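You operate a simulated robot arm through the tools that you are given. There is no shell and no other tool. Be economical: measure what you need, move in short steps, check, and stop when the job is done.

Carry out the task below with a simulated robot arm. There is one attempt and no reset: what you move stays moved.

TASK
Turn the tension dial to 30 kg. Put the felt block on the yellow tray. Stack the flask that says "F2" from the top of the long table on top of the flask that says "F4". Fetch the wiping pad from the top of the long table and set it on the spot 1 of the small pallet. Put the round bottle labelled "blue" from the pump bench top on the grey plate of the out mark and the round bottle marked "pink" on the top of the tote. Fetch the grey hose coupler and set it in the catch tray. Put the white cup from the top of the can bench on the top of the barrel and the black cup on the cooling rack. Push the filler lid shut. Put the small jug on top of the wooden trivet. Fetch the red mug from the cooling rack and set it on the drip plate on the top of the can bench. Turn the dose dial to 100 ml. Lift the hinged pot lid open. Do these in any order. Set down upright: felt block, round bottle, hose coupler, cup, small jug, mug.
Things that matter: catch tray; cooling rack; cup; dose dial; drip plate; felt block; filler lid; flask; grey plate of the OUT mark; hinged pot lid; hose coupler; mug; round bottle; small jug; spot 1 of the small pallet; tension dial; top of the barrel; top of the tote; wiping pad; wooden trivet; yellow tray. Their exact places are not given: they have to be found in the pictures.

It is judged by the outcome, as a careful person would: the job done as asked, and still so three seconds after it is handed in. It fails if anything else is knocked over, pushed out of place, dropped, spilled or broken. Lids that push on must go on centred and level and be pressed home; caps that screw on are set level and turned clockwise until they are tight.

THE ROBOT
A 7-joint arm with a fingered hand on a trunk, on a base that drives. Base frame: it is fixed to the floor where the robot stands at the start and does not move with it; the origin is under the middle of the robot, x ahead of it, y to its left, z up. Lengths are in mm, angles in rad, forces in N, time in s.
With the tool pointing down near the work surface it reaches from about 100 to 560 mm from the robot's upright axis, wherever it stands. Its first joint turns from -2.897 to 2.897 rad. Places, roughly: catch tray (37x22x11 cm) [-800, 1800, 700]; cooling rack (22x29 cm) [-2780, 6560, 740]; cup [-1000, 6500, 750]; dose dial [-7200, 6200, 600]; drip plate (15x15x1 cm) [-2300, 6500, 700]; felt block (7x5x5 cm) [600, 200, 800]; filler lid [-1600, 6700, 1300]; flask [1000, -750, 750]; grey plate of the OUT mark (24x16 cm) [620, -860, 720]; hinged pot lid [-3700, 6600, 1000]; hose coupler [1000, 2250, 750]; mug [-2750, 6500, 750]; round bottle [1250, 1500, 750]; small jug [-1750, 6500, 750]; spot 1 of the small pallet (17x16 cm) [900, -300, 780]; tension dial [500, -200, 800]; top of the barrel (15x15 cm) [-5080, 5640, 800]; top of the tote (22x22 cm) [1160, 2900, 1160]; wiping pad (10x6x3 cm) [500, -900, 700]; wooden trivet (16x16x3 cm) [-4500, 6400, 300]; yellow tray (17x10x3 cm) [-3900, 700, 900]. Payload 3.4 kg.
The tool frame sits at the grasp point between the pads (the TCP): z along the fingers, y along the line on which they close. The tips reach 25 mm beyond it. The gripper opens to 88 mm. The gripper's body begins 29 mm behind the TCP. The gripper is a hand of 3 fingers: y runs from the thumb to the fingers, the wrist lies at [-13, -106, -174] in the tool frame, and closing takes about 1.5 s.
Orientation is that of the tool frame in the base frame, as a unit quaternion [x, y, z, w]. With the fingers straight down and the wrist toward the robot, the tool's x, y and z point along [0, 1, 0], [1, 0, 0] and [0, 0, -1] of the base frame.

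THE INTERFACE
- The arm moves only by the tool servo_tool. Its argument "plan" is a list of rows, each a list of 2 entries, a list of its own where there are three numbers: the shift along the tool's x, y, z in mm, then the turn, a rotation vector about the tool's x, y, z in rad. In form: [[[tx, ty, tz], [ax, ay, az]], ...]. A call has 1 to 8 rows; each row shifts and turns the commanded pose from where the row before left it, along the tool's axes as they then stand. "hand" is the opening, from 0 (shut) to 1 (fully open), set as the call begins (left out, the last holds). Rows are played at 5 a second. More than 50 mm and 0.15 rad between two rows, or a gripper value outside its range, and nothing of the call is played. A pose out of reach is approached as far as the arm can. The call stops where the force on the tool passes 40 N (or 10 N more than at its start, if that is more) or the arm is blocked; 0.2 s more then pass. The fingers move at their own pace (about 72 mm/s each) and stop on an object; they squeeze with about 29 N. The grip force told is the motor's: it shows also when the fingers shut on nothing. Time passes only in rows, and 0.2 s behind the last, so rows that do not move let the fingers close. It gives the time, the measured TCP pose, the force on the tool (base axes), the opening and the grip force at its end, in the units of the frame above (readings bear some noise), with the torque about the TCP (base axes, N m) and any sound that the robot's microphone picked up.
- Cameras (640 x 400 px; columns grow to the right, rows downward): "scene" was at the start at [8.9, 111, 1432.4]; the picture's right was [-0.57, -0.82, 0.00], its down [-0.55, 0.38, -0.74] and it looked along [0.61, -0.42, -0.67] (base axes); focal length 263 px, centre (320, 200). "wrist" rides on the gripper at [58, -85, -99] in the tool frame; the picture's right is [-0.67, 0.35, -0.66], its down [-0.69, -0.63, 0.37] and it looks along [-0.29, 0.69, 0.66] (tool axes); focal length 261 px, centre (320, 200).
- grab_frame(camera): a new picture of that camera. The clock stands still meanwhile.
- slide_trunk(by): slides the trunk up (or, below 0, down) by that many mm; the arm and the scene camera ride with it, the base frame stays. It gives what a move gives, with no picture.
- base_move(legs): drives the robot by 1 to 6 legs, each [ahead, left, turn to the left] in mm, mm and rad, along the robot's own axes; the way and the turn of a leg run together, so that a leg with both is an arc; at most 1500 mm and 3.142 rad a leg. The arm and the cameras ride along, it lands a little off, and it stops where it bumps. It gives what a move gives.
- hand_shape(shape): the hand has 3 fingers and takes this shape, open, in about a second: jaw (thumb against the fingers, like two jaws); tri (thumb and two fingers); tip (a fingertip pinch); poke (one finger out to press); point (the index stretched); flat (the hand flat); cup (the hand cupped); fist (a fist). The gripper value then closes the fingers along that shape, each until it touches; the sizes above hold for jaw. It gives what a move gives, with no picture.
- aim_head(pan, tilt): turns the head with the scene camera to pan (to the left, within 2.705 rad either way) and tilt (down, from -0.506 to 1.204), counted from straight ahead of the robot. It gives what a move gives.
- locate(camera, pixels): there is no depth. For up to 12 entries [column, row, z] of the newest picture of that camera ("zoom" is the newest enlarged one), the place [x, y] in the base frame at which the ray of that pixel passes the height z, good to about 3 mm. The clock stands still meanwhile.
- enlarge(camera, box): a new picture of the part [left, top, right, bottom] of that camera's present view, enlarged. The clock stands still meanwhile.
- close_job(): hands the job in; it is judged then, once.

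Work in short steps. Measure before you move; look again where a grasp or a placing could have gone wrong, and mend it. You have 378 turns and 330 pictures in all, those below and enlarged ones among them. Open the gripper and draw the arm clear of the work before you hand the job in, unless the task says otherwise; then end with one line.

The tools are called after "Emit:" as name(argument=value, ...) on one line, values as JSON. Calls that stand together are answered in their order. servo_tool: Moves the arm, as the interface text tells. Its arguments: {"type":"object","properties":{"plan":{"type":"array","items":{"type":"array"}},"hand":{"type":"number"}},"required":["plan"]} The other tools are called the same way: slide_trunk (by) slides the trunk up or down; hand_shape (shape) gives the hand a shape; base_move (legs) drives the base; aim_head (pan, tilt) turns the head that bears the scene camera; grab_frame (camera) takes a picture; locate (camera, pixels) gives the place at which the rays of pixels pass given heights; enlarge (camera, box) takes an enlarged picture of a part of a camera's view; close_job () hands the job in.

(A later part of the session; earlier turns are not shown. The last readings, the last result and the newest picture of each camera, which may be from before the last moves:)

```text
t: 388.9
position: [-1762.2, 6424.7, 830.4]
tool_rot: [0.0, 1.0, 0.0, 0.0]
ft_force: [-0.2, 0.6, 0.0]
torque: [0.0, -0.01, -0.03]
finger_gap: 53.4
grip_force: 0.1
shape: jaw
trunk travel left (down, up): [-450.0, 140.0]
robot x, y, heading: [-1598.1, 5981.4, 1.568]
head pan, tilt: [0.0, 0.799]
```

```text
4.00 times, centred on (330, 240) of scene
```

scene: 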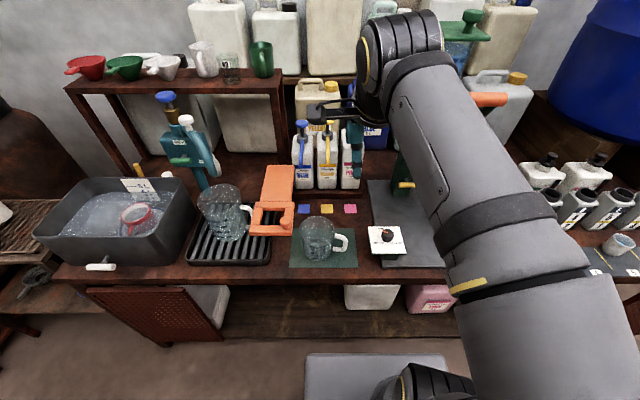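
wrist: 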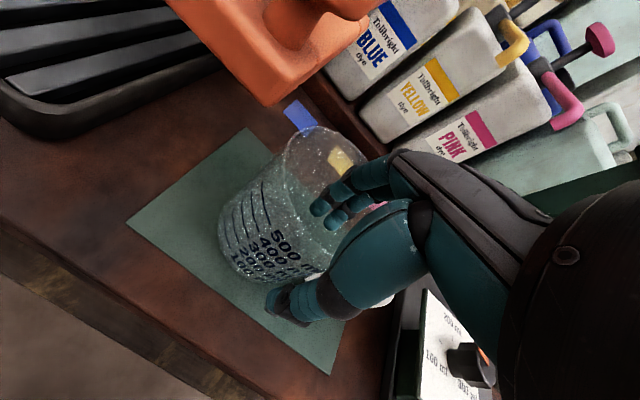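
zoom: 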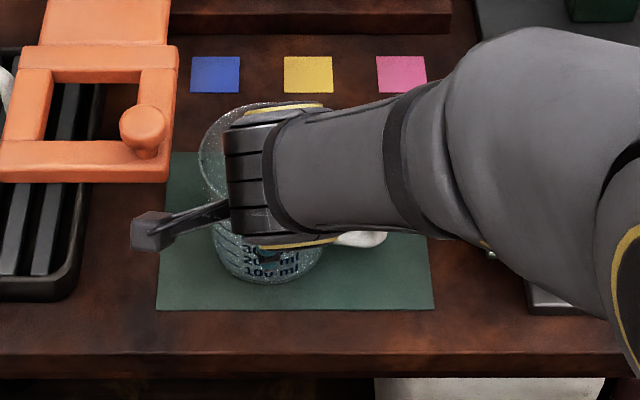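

Thumb outside, fingers inside the front wall. Close and test lift.

Emit:
servo_tool(plan=[[[0, 0, 0], [0, 0, 0]], [[0, 0, 0], [0, 0, 0]], [[0, 0, 0], [0, 0, 0]], [[0, 0, 0], [0, 0, 0]], [[0, 0, 0], [0, 0, 0]], [[0, 0, 0], [0, 0, 0]], [[0, 0, -3], [0, 0, 0]], [[0, 0, -7], [0, 0, 0]]], hand=0)

Emit:
grab_frame(camera="wrist")

```text
t: 390.7
position: [-1763.2, 6425.2, 838.5]
tool_rot: [0.0, 1.0, -0.001, -0.001]
ft_force: [1.2, -0.2, -1.3]
torque: [-0.06, 0.01, -0.01]
finger_gap: 0.3
grip_force: 28.6
shape: jaw
trunk travel left (down, up): [-450.0, 140.0]
robot x, y, heading: [-1596.0, 5979.0, 1.572]
head pan, tilt: [0.0, 0.799]
```

```text
130 pictures are left
```

wrist: 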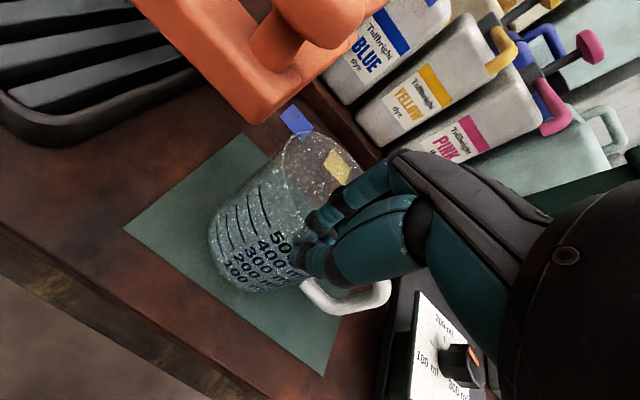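

Held. Draw it toward me away from the orange frame, then up.

Emit:
servo_tool(plan=[[[-5, -10, -10], [0, 0, 0]], [[-5, -25, -12], [0, 0, 0]], [[0, -25, -15], [0, 0, 0]], [[0, -20, -25], [0, 0, 0]], [[0, -10, -30], [0, 0, 0]], [[0, 0, -30], [0, 0, 0]], [[0, 0, -30], [0, 0, 0]], [[0, 0, -15], [0, 0, 0]]])

Emit:
grab_frame(camera="wrist")

Emit:
grab_frame(camera="scene")

```text
t: 392.5
position: [-1753.6, 6333.9, 1006.2]
tool_rot: [-0.001, 1.0, 0.0, -0.001]
ft_force: [0.7, 0.2, -1.2]
torque: [-0.03, 0.0, 0.06]
finger_gap: 0.5
grip_force: 29.0
shape: jaw
trunk travel left (down, up): [-450.0, 140.0]
robot x, y, heading: [-1598.8, 5981.1, 1.565]
head pan, tilt: [0.0, 0.799]
```

```text
129 pictures are left
```

wrist: 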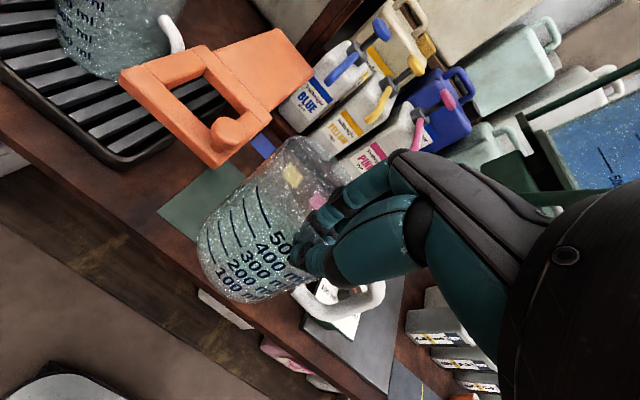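

```text
128 pictures are left
```

scene: 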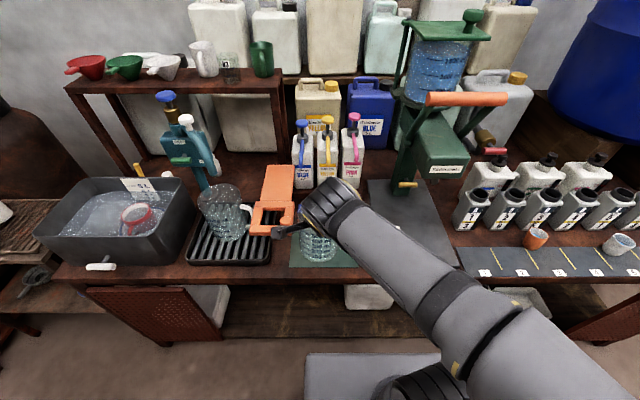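

Back off, turn left to face −x, and drive along the aisle (avoiding bowl and drum).

Emit:
base_move(legs=[[-190, 0, 0], [0, 0, 1.57], [1000, 0, 0]])

Emit:
aim_head(pan=-0.1, tilt=0.5)

Emit:
grab_frame(camera="scene")

Emit:
locate(camera="scene", pixels=[[320, 200, 0], [320, 300, 0]])

```text
t: 403.0
position: [-2995.9, 5577.7, 1006.8]
tool_rot: [0.722, -0.692, 0.001, 0.0]
ft_force: [0.4, 0.3, -1.1]
torque: [-0.03, -0.03, 0.02]
finger_gap: 0.6
grip_force: 28.8
shape: jaw
trunk travel left (down, up): [-450.0, 140.0]
robot x, y, heading: [-2650.3, 5745.4, -3.1]
head pan, tilt: [0.0, 0.799]
```

```text
t: 403.8
position: [-2996.0, 5578.1, 1006.1]
tool_rot: [0.721, -0.693, 0.0, 0.002]
ft_force: [0.4, 0.4, -2.1]
torque: [-0.03, 0.01, 0.01]
finger_gap: 0.6
grip_force: 28.6
shape: jaw
trunk travel left (down, up): [-450.0, 140.0]
robot x, y, heading: [-2648.9, 5747.5, -3.106]
head pan, tilt: [-0.099, 0.499]
```

```text
127 pictures are left
```

scene: 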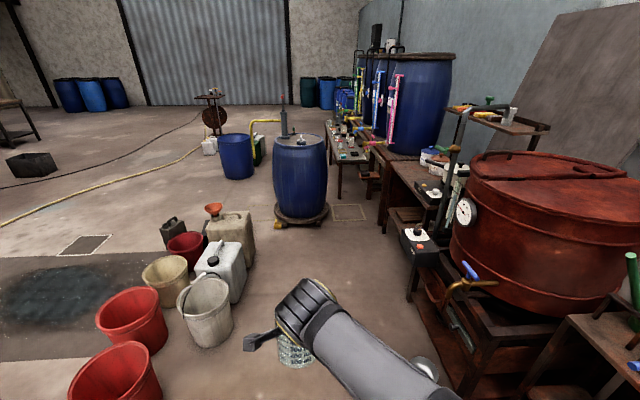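

```text
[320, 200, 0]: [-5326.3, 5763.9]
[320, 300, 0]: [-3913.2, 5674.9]
```

Emit:
enlarge(camera="scene", box=[320, 90, 520, 300])

Emit:
enlarge(camera="scene", box=[250, 80, 370, 240])

Emit:
locate(camera="scene", pixels=[[300, 218, 0], [300, 145, 800], [232, 342, 0], [192, 300, 0], [350, 212, 0], [410, 300, 0], [380, 235, 0], [460, 395, 0]])

```text
1.90 times, centred on (420, 195) of scene
```

zoom: 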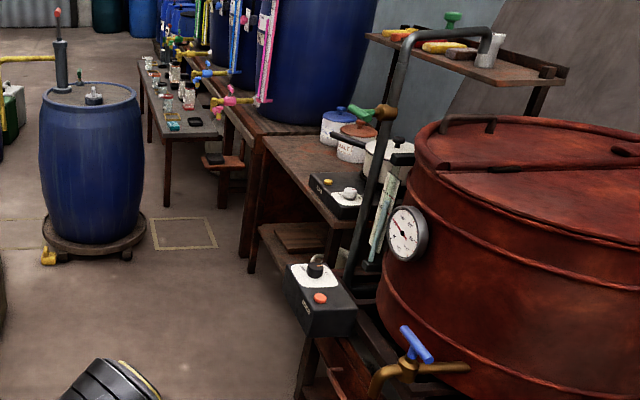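

```text
2.50 times, centred on (310, 160) of scene
```

zoom: 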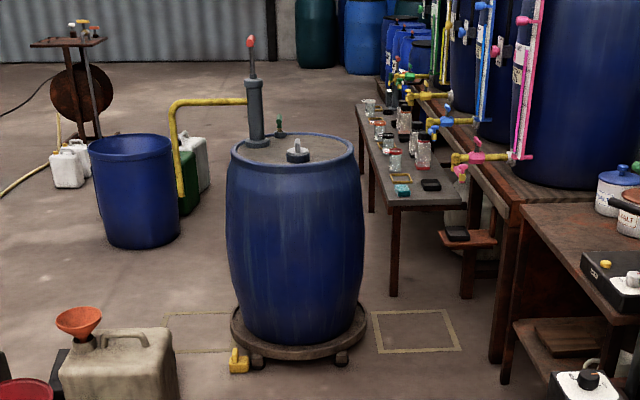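

```text
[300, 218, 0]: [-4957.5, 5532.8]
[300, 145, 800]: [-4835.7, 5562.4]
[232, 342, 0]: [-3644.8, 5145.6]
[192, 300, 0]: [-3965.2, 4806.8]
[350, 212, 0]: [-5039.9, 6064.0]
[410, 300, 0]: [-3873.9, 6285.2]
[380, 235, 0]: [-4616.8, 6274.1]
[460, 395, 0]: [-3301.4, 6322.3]
```

The wooden trivet is a board on the low shelf of the hot-plate table (zoom (305,237)). Drive there and face it.

Emit:
base_move(legs=[[1400, 0, -0.04], [0, 0, -1.57], [0, 380, 0]])

Emit:
aim_head(pan=0.0, tilt=0.7)

Emit:
grab_frame(camera="scene")

Emit:
grab_frame(camera="wrist")

```text
t: 416.5
position: [-4559.9, 6060.9, 1006.1]
tool_rot: [-0.008, 1.0, 0.0, 0.0]
ft_force: [0.3, -0.2, -1.2]
torque: [-0.09, 0.02, 0.0]
finger_gap: 0.1
grip_force: 28.7
shape: jaw
trunk travel left (down, up): [-450.0, 140.0]
robot x, y, heading: [-4399.0, 5712.9, 1.585]
head pan, tilt: [-0.099, 0.499]
```

```text
t: 417.2
position: [-4558.7, 6060.8, 1006.9]
tool_rot: [-0.007, 1.0, 0.0, -0.001]
ft_force: [0.0, 0.1, -1.1]
torque: [-0.04, 0.02, 0.02]
finger_gap: 0.2
grip_force: 28.8
shape: jaw
trunk travel left (down, up): [-450.0, 140.0]
robot x, y, heading: [-4398.5, 5711.6, 1.588]
head pan, tilt: [0.0, 0.7]
```

```text
124 pictures are left
```

scene: 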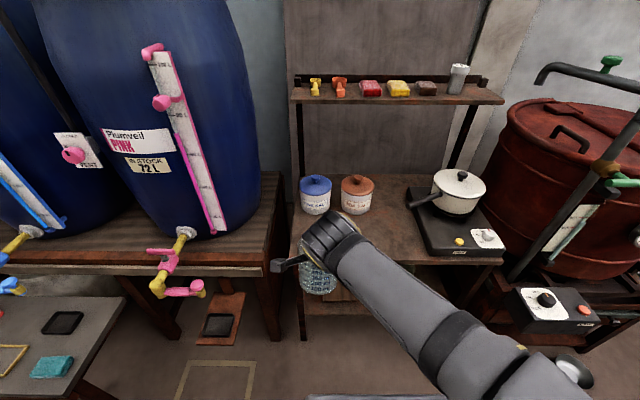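

```text
123 pictures are left
```

wrist: 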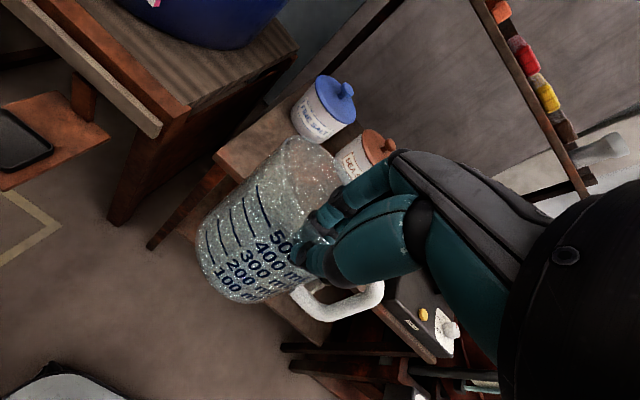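

The hand hides the low shelf. Move it right and look.

Emit:
servo_tool(plan=[[[-40, 0, 0], [0, 0, 0]], [[-40, 0, 0], [0, 0, 0]], [[-40, 0, 0], [0, 0, 0]], [[-40, 0, 0], [0, 0, 0]], [[-40, 0, 0], [0, 0, 0]], [[-30, 0, 0], [0, 0, 0]]])

Emit:
aim_head(pan=0.05, tilt=0.9)

Emit:
grab_frame(camera="scene")

Emit:
locate(camera="scene", pixels=[[320, 200, 320], [320, 250, 320], [320, 200, 740]])

```text
t: 418.6
position: [-4328.5, 6064.6, 1005.9]
tool_rot: [-0.009, 1.0, -0.001, -0.001]
ft_force: [0.0, 0.5, -1.1]
torque: [-0.05, 0.03, 0.04]
finger_gap: 0.2
grip_force: 28.6
shape: jaw
trunk travel left (down, up): [-450.0, 140.0]
robot x, y, heading: [-4399.2, 5708.7, 1.587]
head pan, tilt: [0.0, 0.7]
```

```text
t: 419.4
position: [-4329.6, 6064.3, 1005.7]
tool_rot: [-0.01, 1.0, -0.001, 0.0]
ft_force: [-0.4, 0.0, -1.7]
torque: [-0.04, 0.02, -0.01]
finger_gap: 0.6
grip_force: 29.2
shape: jaw
trunk travel left (down, up): [-450.0, 140.0]
robot x, y, heading: [-4396.1, 5710.7, 1.584]
head pan, tilt: [0.051, 0.901]
```

```text
122 pictures are left
```

scene: 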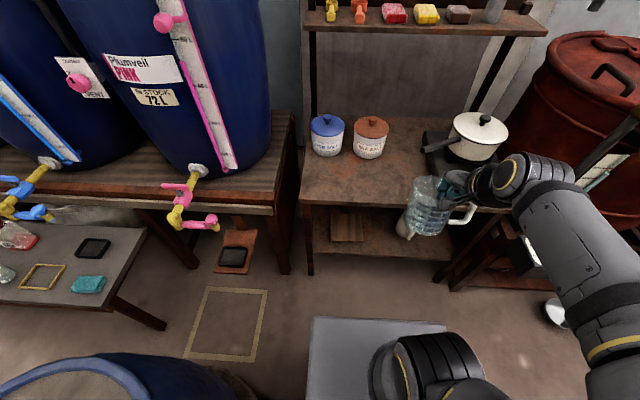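

```text
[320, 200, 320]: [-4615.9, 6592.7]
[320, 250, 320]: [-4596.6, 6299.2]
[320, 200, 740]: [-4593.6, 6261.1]
```

Emit:
enlarge(camera="scene", box=[290, 110, 490, 280])

Emit:
locate(camera="zoom", pixels=[[95, 235, 310], [100, 302, 310], [175, 302, 310], [170, 240, 310], [30, 215, 740], [30, 235, 700], [380, 225, 740], [40, 340, 290], [95, 302, 330], [175, 302, 330]])

```text
2.35 times, centred on (390, 195) of scene
```

zoom: 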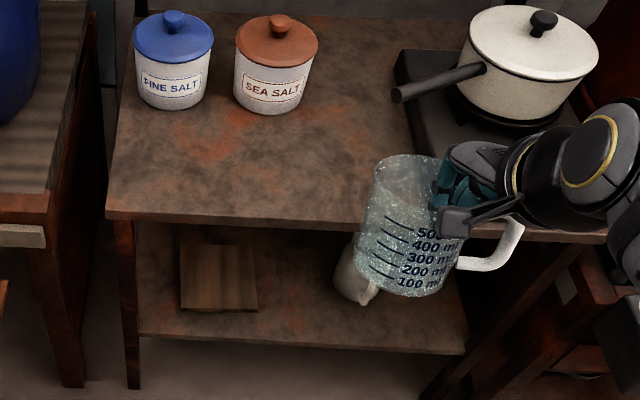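

```text
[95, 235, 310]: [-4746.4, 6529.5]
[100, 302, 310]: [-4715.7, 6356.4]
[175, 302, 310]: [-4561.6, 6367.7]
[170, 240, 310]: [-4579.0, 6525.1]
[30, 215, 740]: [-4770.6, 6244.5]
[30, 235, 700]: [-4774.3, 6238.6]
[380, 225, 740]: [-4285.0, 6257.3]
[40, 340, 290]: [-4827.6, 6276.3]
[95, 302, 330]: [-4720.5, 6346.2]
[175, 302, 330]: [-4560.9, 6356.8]
```

Emit:
locate(camera="zoom", pixels=[[180, 306, 325], [257, 311, 325], [180, 244, 325], [257, 247, 325], [138, 335, 295], [465, 352, 295], [345, 290, 295], [375, 300, 295], [110, 218, 740], [110, 226, 710]])

```text
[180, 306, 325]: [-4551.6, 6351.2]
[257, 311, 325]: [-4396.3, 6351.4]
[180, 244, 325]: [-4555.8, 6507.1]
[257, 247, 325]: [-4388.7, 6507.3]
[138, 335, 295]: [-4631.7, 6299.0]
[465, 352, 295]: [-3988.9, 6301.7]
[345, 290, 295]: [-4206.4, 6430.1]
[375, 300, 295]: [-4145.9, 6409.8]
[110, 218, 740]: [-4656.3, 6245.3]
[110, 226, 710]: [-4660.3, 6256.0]
```

Trivet: x −4555…−4393, y 6351…6507, top z≈325, under the tabletop (front edge y≈6245, underside ≈717). Plan: jug centre at (-4473,6402). Lower the trunk 450 first.

Emit:
slide_trunk(by=-450)

Emit:
base_move(legs=[[60, 0, -0.014]])

Emit:
aim_head(pan=0.1, tilt=0.7)

Emit:
grab_frame(camera="scene")

Emit:
grab_frame(camera="wrist")

```text
refused: -450 is not a number from -400 to 400
```

```text
t: 420.3
position: [-4325.6, 6125.8, 1005.9]
tool_rot: [-0.001, 1.0, -0.001, 0.0]
ft_force: [0.2, 0.8, -1.8]
torque: [-0.01, 0.05, -0.01]
finger_gap: 0.3
grip_force: 29.1
shape: jaw
trunk travel left (down, up): [-450.0, 140.0]
robot x, y, heading: [-4397.2, 5771.9, 1.571]
head pan, tilt: [0.051, 0.901]
```

```text
t: 421.1
position: [-4325.5, 6124.9, 1005.2]
tool_rot: [-0.002, 1.0, -0.001, -0.001]
ft_force: [0.3, 0.3, -1.5]
torque: [-0.03, 0.04, -0.01]
finger_gap: 0.6
grip_force: 28.6
shape: jaw
trunk travel left (down, up): [-450.0, 140.0]
robot x, y, heading: [-4397.5, 5769.3, 1.571]
head pan, tilt: [0.099, 0.7]
```

```text
120 pictures are left
```

scene: 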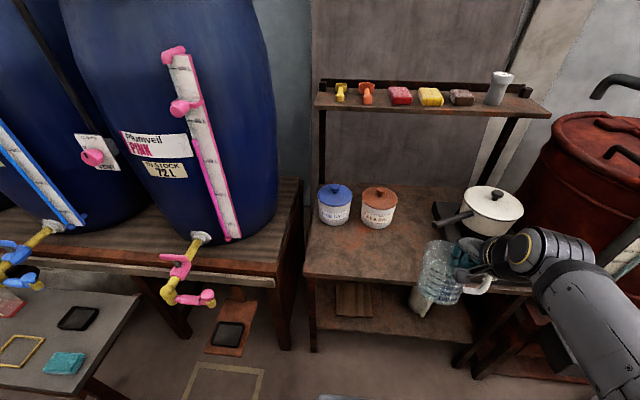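

```text
119 pictures are left
```

wrist: 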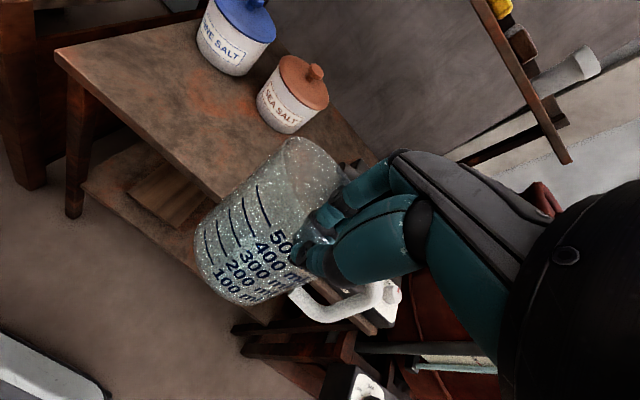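

Jug would pass close to the table edge; pull back 60 first, then lower trunk 400.

Emit:
servo_tool(plan=[[[20, -30, 0], [0, 0, 0]], [[30, -30, 0], [0, 0, 0]], [[20, 0, 0], [0, 0, 0]]])

Emit:
slide_trunk(by=-400)

Emit:
servo_tool(plan=[[[20, 0, 25], [0, 0, 0]], [[30, 0, 35], [0, 0, 0]], [[28, 0, 35], [0, 0, 0]], [[0, 0, 35], [0, 0, 0]], [[0, 0, 20], [0, 0, 0]], [[0, 0, 0], [0, 0, 0]]])

Emit:
grab_frame(camera="scene")

Emit:
grab_frame(camera="wrist")

```text
t: 421.7
position: [-4387.3, 6072.7, 954.8]
tool_rot: [-0.044, 0.993, -0.113, 0.008]
ft_force: [-0.2, -0.6, -1.5]
torque: [-0.03, 0.05, 0.01]
finger_gap: 0.7
grip_force: 28.9
shape: jaw
trunk travel left (down, up): [-450.0, 140.0]
robot x, y, heading: [-4401.5, 5772.1, 1.568]
head pan, tilt: [0.099, 0.7]
stopped in row 3: the arm was blocked; the commanded pose is now the measured one
```

```text
t: 425.5
position: [-4387.2, 6075.3, 548.1]
tool_rot: [-0.043, 0.992, -0.117, 0.008]
ft_force: [0.5, 0.0, -1.9]
torque: [-0.04, 0.02, 0.02]
finger_gap: 0.5
grip_force: 28.8
shape: jaw
trunk travel left (down, up): [-50.0, 540.0]
robot x, y, heading: [-4397.9, 5771.5, 1.571]
head pan, tilt: [0.099, 0.7]
```

```text
t: 426.9
position: [-4476.6, 6110.3, 449.5]
tool_rot: [-0.043, 0.993, -0.113, 0.007]
ft_force: [0.4, 0.2, -1.1]
torque: [-0.02, 0.05, 0.05]
finger_gap: 0.4
grip_force: 29.4
shape: jaw
out of reach, approached as far as the arm can: row 1, 2, 3, 4, 5
trunk travel left (down, up): [-50.0, 540.0]
robot x, y, heading: [-4398.4, 5769.8, 1.571]
head pan, tilt: [0.099, 0.7]
```

```text
118 pictures are left
```

scene: 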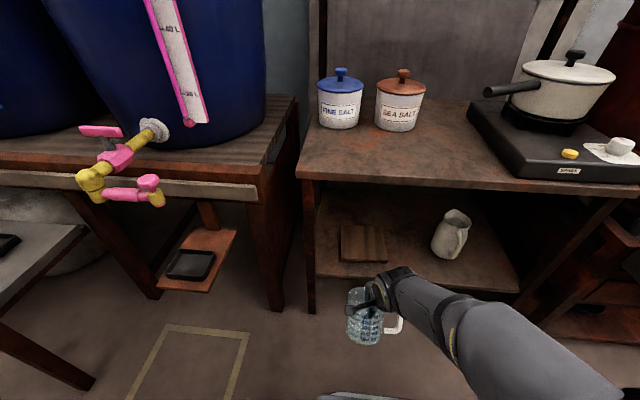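

```text
117 pictures are left
```

wrist: 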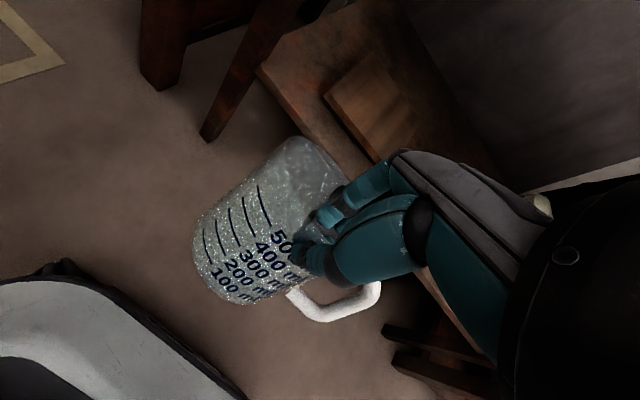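

Correct the tilt while moving forward (the jug tipped slightly because the pose was too close in).

Emit:
servo_tool(plan=[[[0, 30, 0], [-0.057, 0.0035, 0.0215]], [[0, 30, 0], [-0.057, 0.0035, 0.0215]], [[0, 30, 0], [-0.057, 0.0035, 0.0215]], [[0, 30, 0], [-0.057, 0.0035, 0.0215]], [[0, 0, 0], [0, 0, 0]]])

Emit:
grab_frame(camera="scene")

Emit:
grab_frame(camera="wrist")

```text
t: 428.1
position: [-4480.8, 6230.7, 433.4]
tool_rot: [0.0, 1.0, 0.003, 0.0]
ft_force: [0.1, -0.4, -1.1]
torque: [-0.01, 0.0, -0.03]
finger_gap: 0.5
grip_force: 29.0
shape: jaw
trunk travel left (down, up): [-50.0, 540.0]
robot x, y, heading: [-4400.1, 5768.6, 1.575]
head pan, tilt: [0.099, 0.7]
```

```text
116 pictures are left
```

scene: 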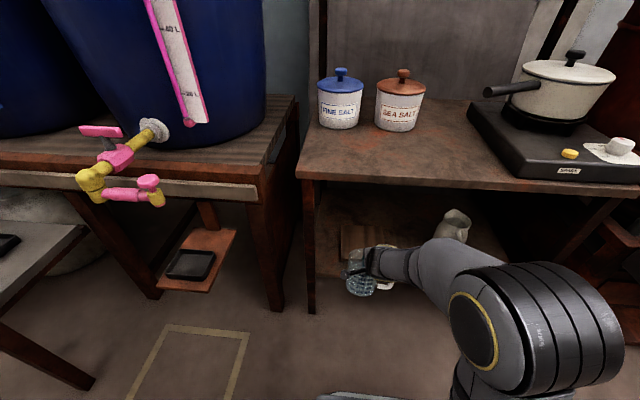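

```text
115 pictures are left
```

wrist: 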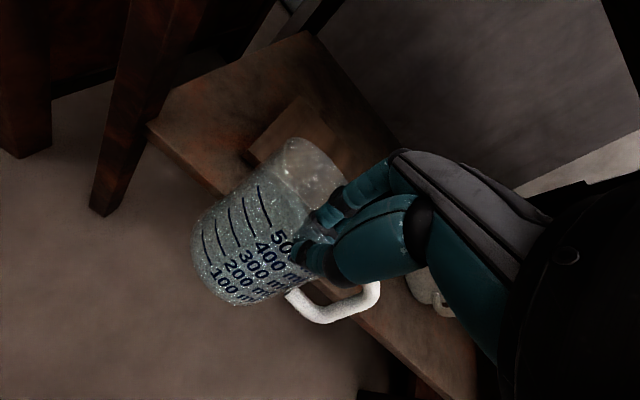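

Raise 18 mm to clear the trivet and move in.

Emit:
servo_tool(plan=[[[0, 0, -18], [0, 0, 0]], [[-3, 30, 0], [0, 0, 0]], [[-3, 30, 0], [0, 0, 0]], [[0, 20, 0], [0, 0, 0]], [[0, 0, 0], [0, 0, 0]]])

Emit:
grab_frame(camera="wrist")

Emit:
enlarge(camera="scene", box=[290, 150, 520, 330])

```text
t: 429.3
position: [-4477.3, 6306.5, 451.9]
tool_rot: [0.001, 1.0, 0.003, 0.0]
ft_force: [0.0, -0.6, -1.3]
torque: [-0.06, 0.0, 0.03]
finger_gap: 0.5
grip_force: 28.9
shape: jaw
trunk travel left (down, up): [-50.0, 540.0]
robot x, y, heading: [-4398.6, 5772.3, 1.57]
head pan, tilt: [0.099, 0.7]
```

```text
114 pictures are left
```

wrist: 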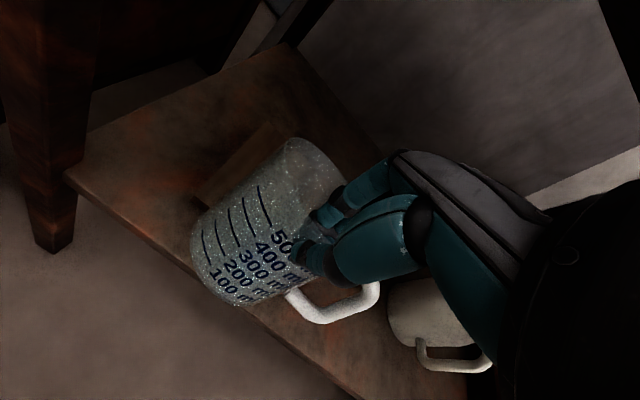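

```text
2.22 times, centred on (405, 240) of scene
```

zoom: 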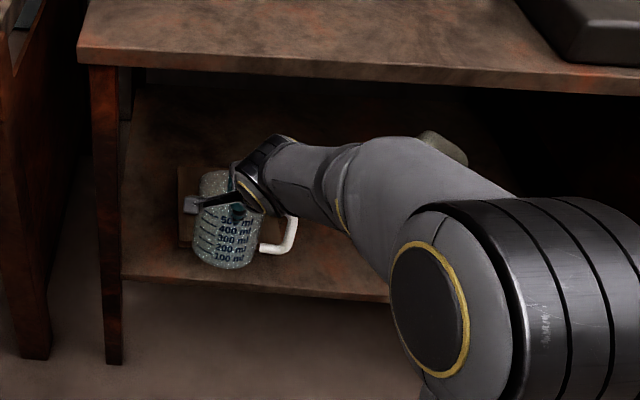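

Advance with the base 45 mm.

Emit:
base_move(legs=[[48, 0, 0]])

Emit:
grab_frame(camera="wrist")

Emit:
enlarge(camera="scene", box=[290, 170, 490, 320])

```text
t: 430.2
position: [-4477.6, 6354.6, 451.8]
tool_rot: [0.001, 1.0, 0.003, 0.0]
ft_force: [-0.4, 0.6, -1.4]
torque: [-0.05, 0.02, 0.0]
finger_gap: 0.5
grip_force: 29.2
shape: jaw
trunk travel left (down, up): [-50.0, 540.0]
robot x, y, heading: [-4399.0, 5817.9, 1.576]
head pan, tilt: [0.099, 0.7]
```

```text
112 pictures are left
```

wrist: 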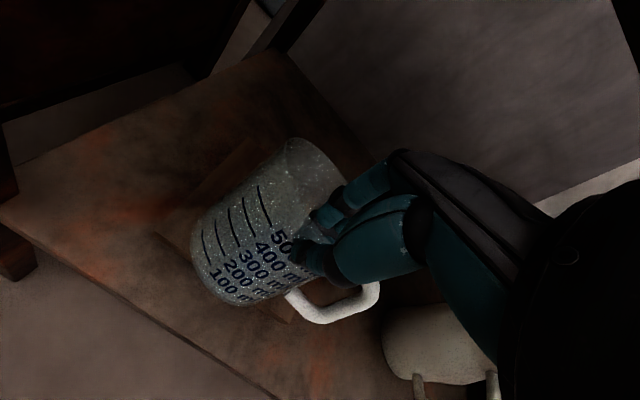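

```text
2.67 times, centred on (390, 245) of scene
```

zoom: 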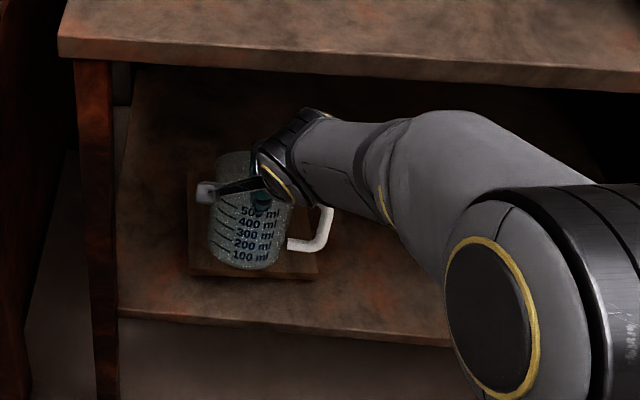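

Nudge 15 mm further in, then lower to contact.

Emit:
servo_tool(plan=[[[-2, 15, 0], [0, 0, 0]], [[0, 0, 8], [0, 0, 0]], [[0, 0, 6], [0, 0, 0]], [[0, 0, 0], [0, 0, 0]]])

Emit:
servo_tool(plan=[[[0, 0, 3], [0, 0, 0]], [[0, 0, 2], [0, 0, 0]], [[0, 0, 0], [0, 0, 0]]])

```text
t: 431.2
position: [-4474.9, 6370.9, 437.2]
tool_rot: [0.001, 1.0, 0.003, -0.001]
ft_force: [0.0, 0.9, -1.5]
torque: [-0.07, 0.05, -0.01]
finger_gap: 0.6
grip_force: 29.2
shape: jaw
trunk travel left (down, up): [-50.0, 540.0]
robot x, y, heading: [-4401.1, 5817.9, 1.571]
head pan, tilt: [0.099, 0.7]
```

```text
t: 432.0
position: [-4475.0, 6370.0, 433.8]
tool_rot: [0.0, 1.0, 0.003, 0.0]
ft_force: [-0.3, -1.3, 1.6]
torque: [-0.01, -0.01, 0.0]
finger_gap: 0.5
grip_force: 28.8
shape: jaw
trunk travel left (down, up): [-50.0, 540.0]
robot x, y, heading: [-4398.0, 5819.4, 1.57]
head pan, tilt: [0.099, 0.7]
```

Contact beginning (1.6 N). Settle 1 mm, open moderately and rise a little, then withdraw.

Emit:
servo_tool(plan=[[[0, 0, 1], [0, 0, 0]], [[0, 0, 0], [0, 0, 0]]])

Emit:
servo_tool(plan=[[[0, 0, 0], [0, 0, 0]], [[0, 0, 0], [0, 0, 0]], [[0, 0, 0], [0, 0, 0]], [[0, 0, 0], [0, 0, 0]], [[0, 0, -10], [0, 0, 0]], [[0, 0, -15], [0, 0, 0]], [[0, 0, -15], [0, 0, 0]], [[0, 0, 0], [0, 0, 0]]], hand=0.5)

Emit:
grab_frame(camera="wrist")

```text
t: 432.6
position: [-4474.2, 6370.0, 431.8]
tool_rot: [0.001, 1.0, 0.002, -0.001]
ft_force: [-0.3, -1.4, 0.9]
torque: [0.03, 0.05, -0.02]
finger_gap: 0.4
grip_force: 29.0
shape: jaw
trunk travel left (down, up): [-50.0, 540.0]
robot x, y, heading: [-4399.7, 5818.0, 1.571]
head pan, tilt: [0.099, 0.7]
```

```text
t: 434.4
position: [-4475.7, 6370.0, 473.2]
tool_rot: [0.001, 1.0, 0.003, 0.0]
ft_force: [0.0, 0.2, -0.3]
torque: [0.03, 0.0, -0.02]
finger_gap: 43.8
grip_force: 0.1
shape: jaw
trunk travel left (down, up): [-50.0, 540.0]
robot x, y, heading: [-4398.3, 5822.0, 1.574]
head pan, tilt: [0.099, 0.7]
```

```text
110 pictures are left
```

wrist: 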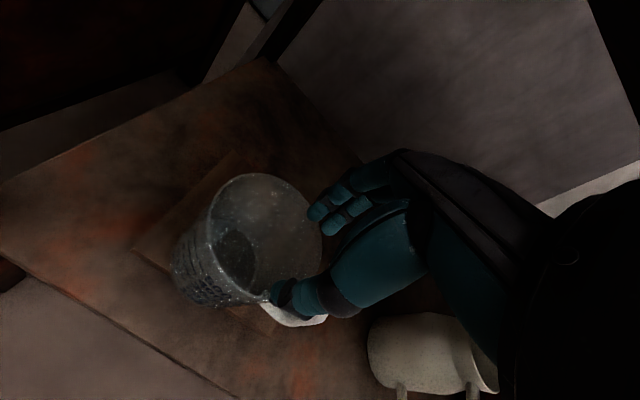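

Jug stands on the trivet; tips are above the rim. Withdraw by driving back.

Emit:
base_move(legs=[[-230, 0, 0]])

Emit:
grab_frame(camera="scene")

Emit:
enlarge(camera="scene", box=[290, 170, 450, 290])

```text
t: 436.2
position: [-4472.7, 6134.4, 473.5]
tool_rot: [0.002, 1.0, 0.003, 0.001]
ft_force: [0.6, -0.2, -0.1]
torque: [0.0, -0.01, -0.03]
finger_gap: 44.0
grip_force: 0.0
shape: jaw
trunk travel left (down, up): [-50.0, 540.0]
robot x, y, heading: [-4402.6, 5584.0, 1.564]
head pan, tilt: [0.099, 0.7]
```

```text
109 pictures are left
```

scene: 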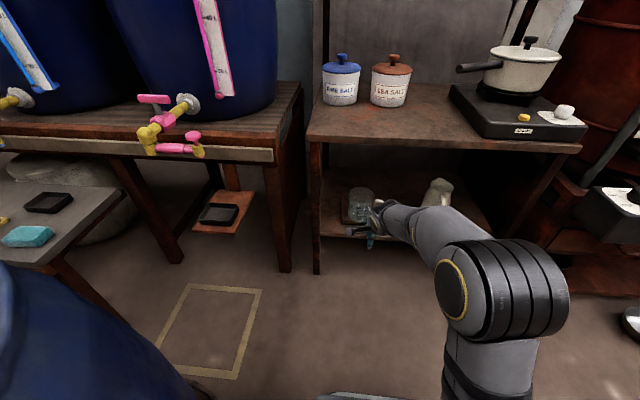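

```text
3.33 times, centred on (370, 230) of scene
```

zoom: 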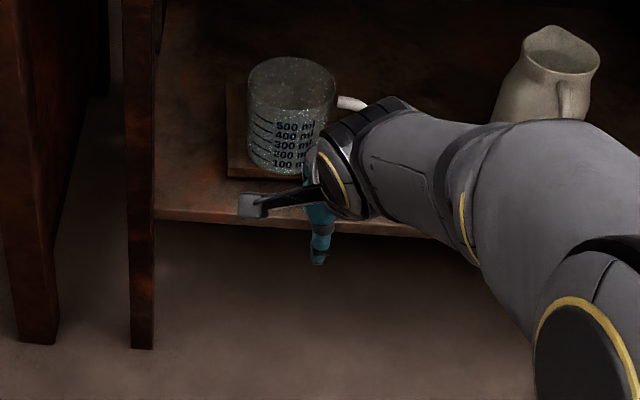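

Jug is upright on the trivet. Raise the trunk and move to the pot to inspect its hinged lid.

Emit:
slide_trunk(by=400)

Emit:
servo_tool(plan=[[[0, 0, -45], [0, 0, 0]], [[0, 0, -45], [0, 0, 0]], [[0, 0, -45], [0, 0, 0]], [[0, 0, -45], [0, 0, 0]], [[0, -30, -35], [0, 0, 0]], [[0, -40, -25], [0, 0, 0]], [[0, -40, 0], [0, 0, 0]]], hand=1)

Emit:
base_move(legs=[[80, -700, 0]])

Emit:
aim_head(pan=0.0, tilt=0.6)

Emit:
grab_frame(camera="scene")

```text
t: 440.0
position: [-4472.7, 6134.0, 873.3]
tool_rot: [0.002, 1.0, 0.003, 0.0]
ft_force: [-0.3, -0.3, 0.4]
torque: [0.0, 0.0, 0.02]
finger_gap: 43.8
grip_force: 0.0
shape: jaw
trunk travel left (down, up): [-450.0, 140.0]
robot x, y, heading: [-4397.2, 5581.3, 1.562]
head pan, tilt: [0.099, 0.7]
```

```text
t: 441.6
position: [-4474.2, 6020.6, 1111.8]
tool_rot: [0.003, 1.0, 0.002, 0.0]
ft_force: [-0.9, -0.6, -0.3]
torque: [0.02, 0.05, 0.02]
finger_gap: 87.7
grip_force: 0.0
shape: jaw
trunk travel left (down, up): [-450.0, 140.0]
robot x, y, heading: [-4401.8, 5584.1, 1.571]
head pan, tilt: [0.099, 0.7]
```

```text
t: 445.6
position: [-3733.1, 6096.4, 1111.6]
tool_rot: [0.007, 1.0, 0.003, 0.0]
ft_force: [-0.6, -0.2, -0.2]
torque: [0.01, -0.04, 0.0]
finger_gap: 87.9
grip_force: 0.1
shape: jaw
trunk travel left (down, up): [-450.0, 140.0]
robot x, y, heading: [-3662.1, 5654.9, 1.561]
head pan, tilt: [0.099, 0.7]
```

```text
t: 446.3
position: [-3732.7, 6095.6, 1112.8]
tool_rot: [0.007, 1.0, 0.002, -0.001]
ft_force: [0.4, -0.1, -0.7]
torque: [0.01, 0.0, 0.01]
finger_gap: 87.6
grip_force: 0.0
shape: jaw
trunk travel left (down, up): [-450.0, 140.0]
robot x, y, heading: [-3661.3, 5659.4, 1.56]
head pan, tilt: [0.0, 0.6]
```

```text
107 pictures are left
```

scene: 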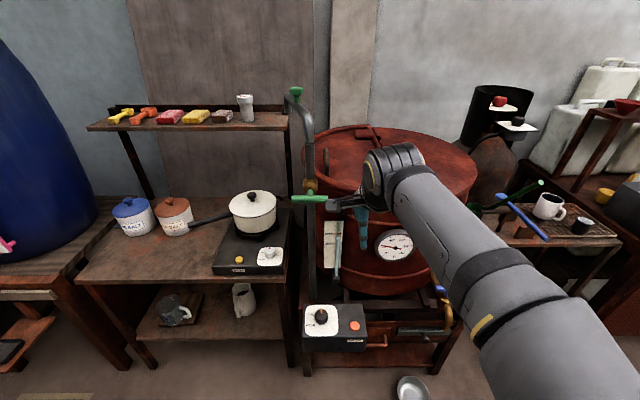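

Emit:
enlarge(camera="scene", box=[280, 100, 490, 230])

Emit:
grab_frame(camera="wrist")

```text
3.05 times, centred on (385, 165) of scene
```

zoom: 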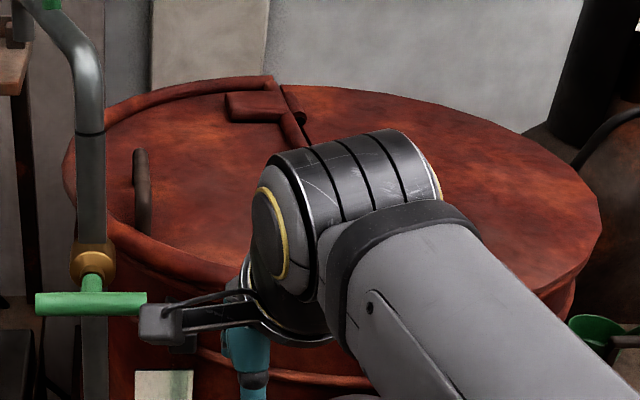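

```text
105 pictures are left
```

wrist: 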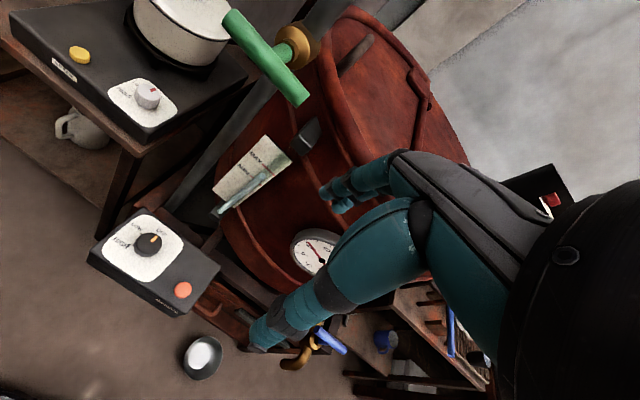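

Move the arm aside, raise the trunk, and measure the lid's handle.

Emit:
servo_tool(plan=[[[-45, 0, 0], [0, 0, 0]], [[-45, 0, 0], [0, 0, 0]], [[-45, 0, 0], [0, 0, 0]], [[-45, 0, 0], [0, 0, 0]], [[-45, 0, 0], [0, 0, 0]]])

Emit:
slide_trunk(by=138)

Emit:
enlarge(camera="scene", box=[270, 120, 500, 280])

Emit:
locate(camera="zoom", pixels=[[320, 200, 1000], [320, 200, 1050]])

```text
t: 447.5
position: [-3506.0, 6095.4, 1111.3]
tool_rot: [0.007, 1.0, 0.003, 0.0]
ft_force: [-0.1, 0.2, 0.0]
torque: [-0.02, -0.02, -0.05]
finger_gap: 88.0
grip_force: 0.0
shape: jaw
trunk travel left (down, up): [-450.0, 140.0]
robot x, y, heading: [-3663.5, 5655.2, 1.556]
head pan, tilt: [0.0, 0.6]
```

```text
t: 449.2
position: [-3507.5, 6095.9, 1248.1]
tool_rot: [0.006, 1.0, 0.003, 0.0]
ft_force: [0.3, -0.4, 0.5]
torque: [0.01, -0.02, 0.01]
finger_gap: 87.6
grip_force: 0.0
shape: jaw
trunk travel left (down, up): [-588.0, 2.0]
robot x, y, heading: [-3658.4, 5658.4, 1.559]
head pan, tilt: [0.0, 0.6]
```

```text
2.50 times, centred on (385, 200) of scene
```

zoom: 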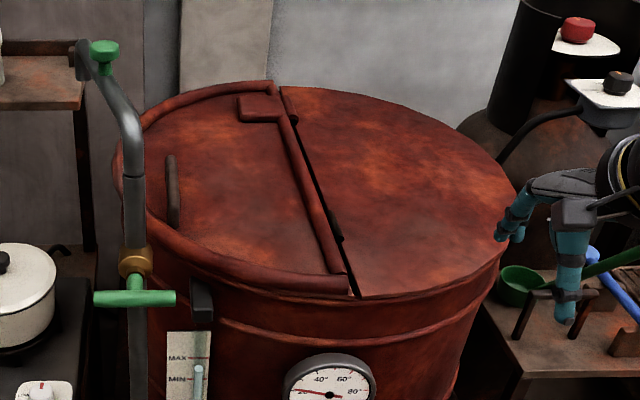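

```text
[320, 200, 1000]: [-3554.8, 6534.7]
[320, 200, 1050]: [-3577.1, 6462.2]
```

Emit:
locate(camera="zoom", pixels=[[170, 160, 1045], [174, 222, 1045], [170, 160, 1025], [174, 222, 1025], [278, 88, 1010], [350, 290, 1010], [122, 185, 1000], [520, 200, 1000], [130, 290, 1050], [130, 290, 1000], [172, 190, 1035]])

```text
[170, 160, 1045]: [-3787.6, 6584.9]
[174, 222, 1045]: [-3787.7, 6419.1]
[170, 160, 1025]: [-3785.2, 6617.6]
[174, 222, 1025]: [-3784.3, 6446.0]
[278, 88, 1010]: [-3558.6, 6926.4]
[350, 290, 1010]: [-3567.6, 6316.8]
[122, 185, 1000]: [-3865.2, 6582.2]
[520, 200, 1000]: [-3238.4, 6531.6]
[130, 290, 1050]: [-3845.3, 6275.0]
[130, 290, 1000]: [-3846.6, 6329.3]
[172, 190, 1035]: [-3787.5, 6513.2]
```

Handle is a bar along y at x≈-3787, z≈1035; hinge seam along y at x≈-3563. I'll grip the bar with jaws across x and carry it along the arc. Drive closer (clear of the bowl at (-3415,6180)).

Emit:
base_move(legs=[[0, 70, 0.01], [210, 0, 0]])

Emit:
servo_tool(plan=[[[0, 0, 0], [0, 0, -0.145]], [[0, 0, 0], [0, 0, -0.145]], [[0, 0, 0], [0, 0, -0.145]], [[0, 0, 0], [0, 0, -0.145]], [[0, 0, 0], [0, 0, -0.145]], [[0, 0, 0], [0, 0, -0.145]], [[0, 0, 0], [0, 0, -0.145]], [[0, 0, 0], [0, 0, -0.145]]], hand=0.6)

Emit:
servo_tool(plan=[[[0, 0, 0], [0, 0, -0.145]], [[0, 0, 0], [0, 0, -0.145]], [[0, 0, 0], [0, 0, -0.12]], [[0, 0, 0], [0, 0, 0]]])

Emit:
aim_head(pan=-0.05, tilt=0.75)

Emit:
grab_frame(camera="scene")

```text
t: 451.4
position: [-3580.4, 6310.3, 1248.0]
tool_rot: [0.003, 1.0, 0.002, -0.001]
ft_force: [0.0, -0.4, 0.7]
torque: [0.02, 0.02, 0.03]
finger_gap: 87.7
grip_force: 0.0
shape: jaw
trunk travel left (down, up): [-588.0, 2.0]
robot x, y, heading: [-3731.8, 5874.8, 1.566]
head pan, tilt: [0.0, 0.6]
```

```text
t: 453.2
position: [-3580.5, 6309.8, 1248.1]
tool_rot: [-0.548, 0.837, 0.002, 0.001]
ft_force: [-0.1, 0.6, -0.4]
torque: [0.0, 0.0, -0.03]
finger_gap: 53.2
grip_force: 0.0
shape: jaw
trunk travel left (down, up): [-588.0, 2.0]
robot x, y, heading: [-3731.2, 5867.3, 1.563]
head pan, tilt: [0.0, 0.6]
```

```text
t: 454.2
position: [-3580.1, 6310.2, 1245.5]
tool_rot: [-0.676, 0.737, -0.001, 0.0]
ft_force: [-0.9, 0.1, -0.9]
torque: [0.04, -0.02, 0.01]
finger_gap: 53.4
grip_force: 0.1
shape: jaw
out of reach, approached as far as the arm can: row 3
trunk travel left (down, up): [-588.0, 2.0]
robot x, y, heading: [-3731.4, 5871.5, 1.572]
head pan, tilt: [0.0, 0.6]
```

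```text
t: 454.9
position: [-3581.3, 6309.9, 1245.9]
tool_rot: [-0.677, 0.736, 0.0, -0.001]
ft_force: [-0.7, 1.2, -0.6]
torque: [0.0, 0.02, 0.03]
finger_gap: 53.6
grip_force: 0.1
shape: jaw
trunk travel left (down, up): [-588.0, 2.0]
robot x, y, heading: [-3728.4, 5870.2, 1.572]
head pan, tilt: [-0.051, 0.75]
```

```text
103 pictures are left
```

scene: 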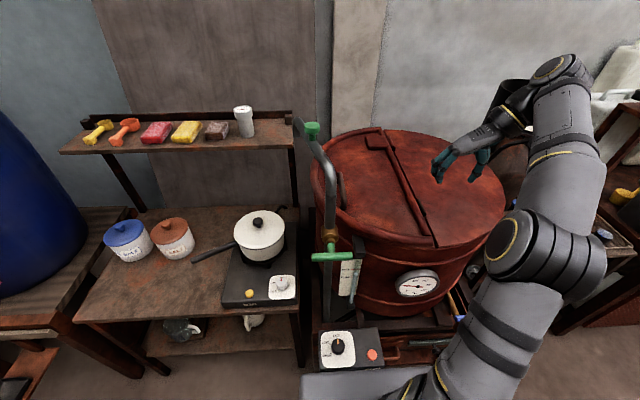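

Emit:
enlarge(camera="scene", box=[290, 120, 460, 270])

Emit:
locate(camera="zoom", pixels=[[320, 200, 1035]])

```text
2.67 times, centred on (375, 195) of scene
```

zoom: 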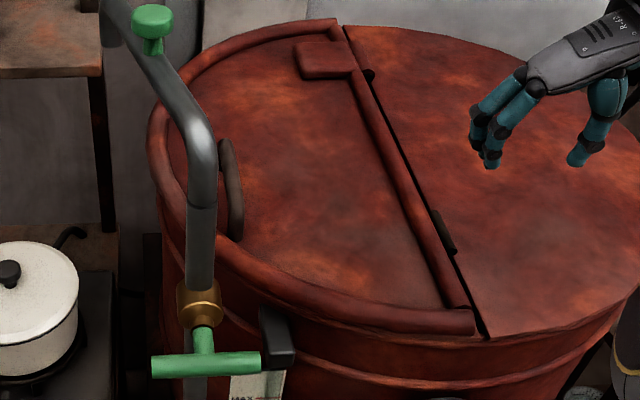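

```text
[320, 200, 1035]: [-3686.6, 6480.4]
```

Emit:
locate(camera="zoom", pixels=[[228, 148, 1025], [228, 148, 1040], [238, 228, 1025], [238, 228, 1040], [234, 190, 1040], [202, 200, 1150], [202, 200, 1200], [200, 300, 1050], [205, 140, 1250], [100, 10, 1300], [455, 300, 1010], [355, 65, 1010]])

```text
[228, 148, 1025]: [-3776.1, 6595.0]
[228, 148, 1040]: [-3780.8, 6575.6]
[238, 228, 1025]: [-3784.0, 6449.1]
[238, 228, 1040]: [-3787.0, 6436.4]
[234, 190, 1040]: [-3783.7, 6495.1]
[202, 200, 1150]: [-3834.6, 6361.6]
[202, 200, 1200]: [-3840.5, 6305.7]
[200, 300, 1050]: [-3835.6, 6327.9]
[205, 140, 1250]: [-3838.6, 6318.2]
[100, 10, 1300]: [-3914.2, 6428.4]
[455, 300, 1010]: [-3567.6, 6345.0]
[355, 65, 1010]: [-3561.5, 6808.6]
```

Handle ≈(-3784, 6450–6590, ~1030); pipe at (-3836,6320) is clear of the intended hand path. Move the hand above the near part of the handle.

Emit:
base_move(legs=[[18, 0, 0]])

Emit:
servo_tool(plan=[[[-20, 38, 5], [0, 0, 0]], [[-20, 38, 15], [0, 0, 0]], [[-24, 36, 15], [0, 0, 0]], [[-24, 36, 15], [0, 0, -0.03]], [[-24, 36, 15], [0, 0, -0.03]], [[-18, 33, 20], [0, 0, -0.02]], [[0, 0, 20], [0, 0, 0]], [[0, 0, 0], [0, 0, 0]]])

Emit:
grab_frame(camera="wrist")

Emit:
enlarge(camera="scene", box=[270, 100, 440, 250])

```text
t: 455.7
position: [-3579.9, 6328.0, 1245.3]
tool_rot: [-0.676, 0.737, -0.001, -0.002]
ft_force: [0.6, -0.3, -0.2]
torque: [0.02, -0.03, 0.03]
finger_gap: 53.0
grip_force: 0.0
shape: jaw
trunk travel left (down, up): [-588.0, 2.0]
robot x, y, heading: [-3733.2, 5883.7, 1.562]
head pan, tilt: [-0.051, 0.75]
```

```text
t: 457.5
position: [-3789.8, 6470.3, 1139.9]
tool_rot: [-0.706, 0.708, -0.002, -0.002]
ft_force: [-0.4, -0.5, 0.4]
torque: [0.05, -0.04, 0.0]
finger_gap: 53.4
grip_force: 0.0
shape: jaw
out of reach, approached as far as the arm can: row 6, 7
trunk travel left (down, up): [-588.0, 2.0]
robot x, y, heading: [-3728.8, 5890.9, 1.566]
head pan, tilt: [-0.051, 0.75]
```

```text
101 pictures are left
```

wrist: 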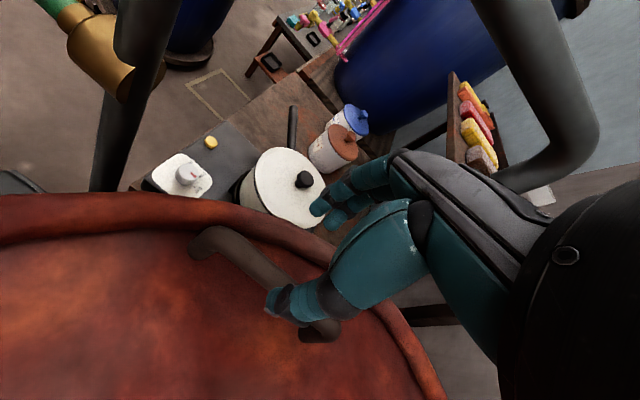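

```text
2.67 times, centred on (355, 175) of scene
```

zoom: 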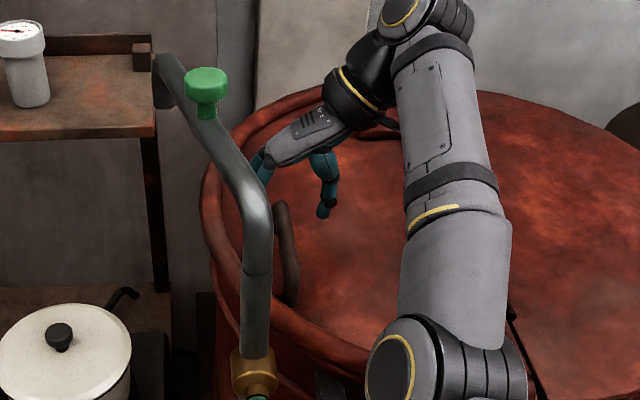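

Emit:
locate(camera="wrist", pixels=[[215, 238, 1035], [215, 238, 1050], [320, 328, 1035], [320, 328, 1050], [262, 268, 1035], [262, 268, 1050], [300, 235, 1010]])

```text
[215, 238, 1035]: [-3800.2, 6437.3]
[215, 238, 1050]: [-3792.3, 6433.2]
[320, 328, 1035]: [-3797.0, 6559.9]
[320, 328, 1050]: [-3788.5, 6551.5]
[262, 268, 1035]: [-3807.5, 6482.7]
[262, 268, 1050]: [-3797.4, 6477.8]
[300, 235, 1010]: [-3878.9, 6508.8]
```

Combining views: bar at x≈-3789, z≈1052, mid y≈6487. The hand is right above; lower to z≈1060.

Emit:
servo_tool(plan=[[[0, 0, 30], [0, 0, 0]], [[0, 0, 25], [0, 0, 0]], [[0, 0, 20], [0, 0, 0]], [[0, 0, 0], [0, 0, 0]]])

Emit:
grab_frame(camera="wrist")

```text
t: 458.5
position: [-3787.6, 6490.1, 1069.7]
tool_rot: [-0.706, 0.708, -0.001, -0.002]
ft_force: [0.7, 0.1, 0.4]
torque: [-0.01, 0.0, -0.01]
finger_gap: 53.2
grip_force: 0.0
shape: jaw
out of reach, approached as far as the arm can: row 1, 2, 3
trunk travel left (down, up): [-588.0, 2.0]
robot x, y, heading: [-3733.3, 5885.0, 1.568]
head pan, tilt: [-0.051, 0.75]
```

```text
99 pictures are left
```

wrist: 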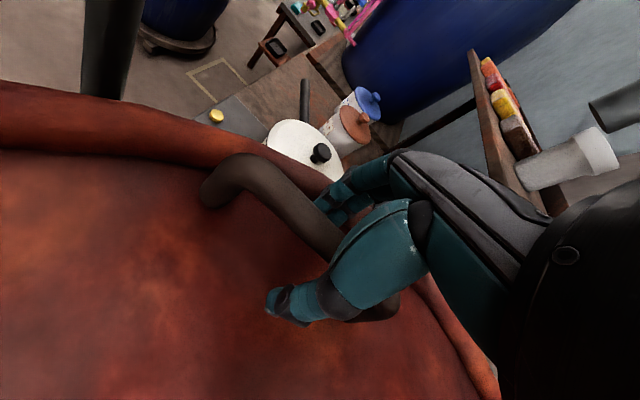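

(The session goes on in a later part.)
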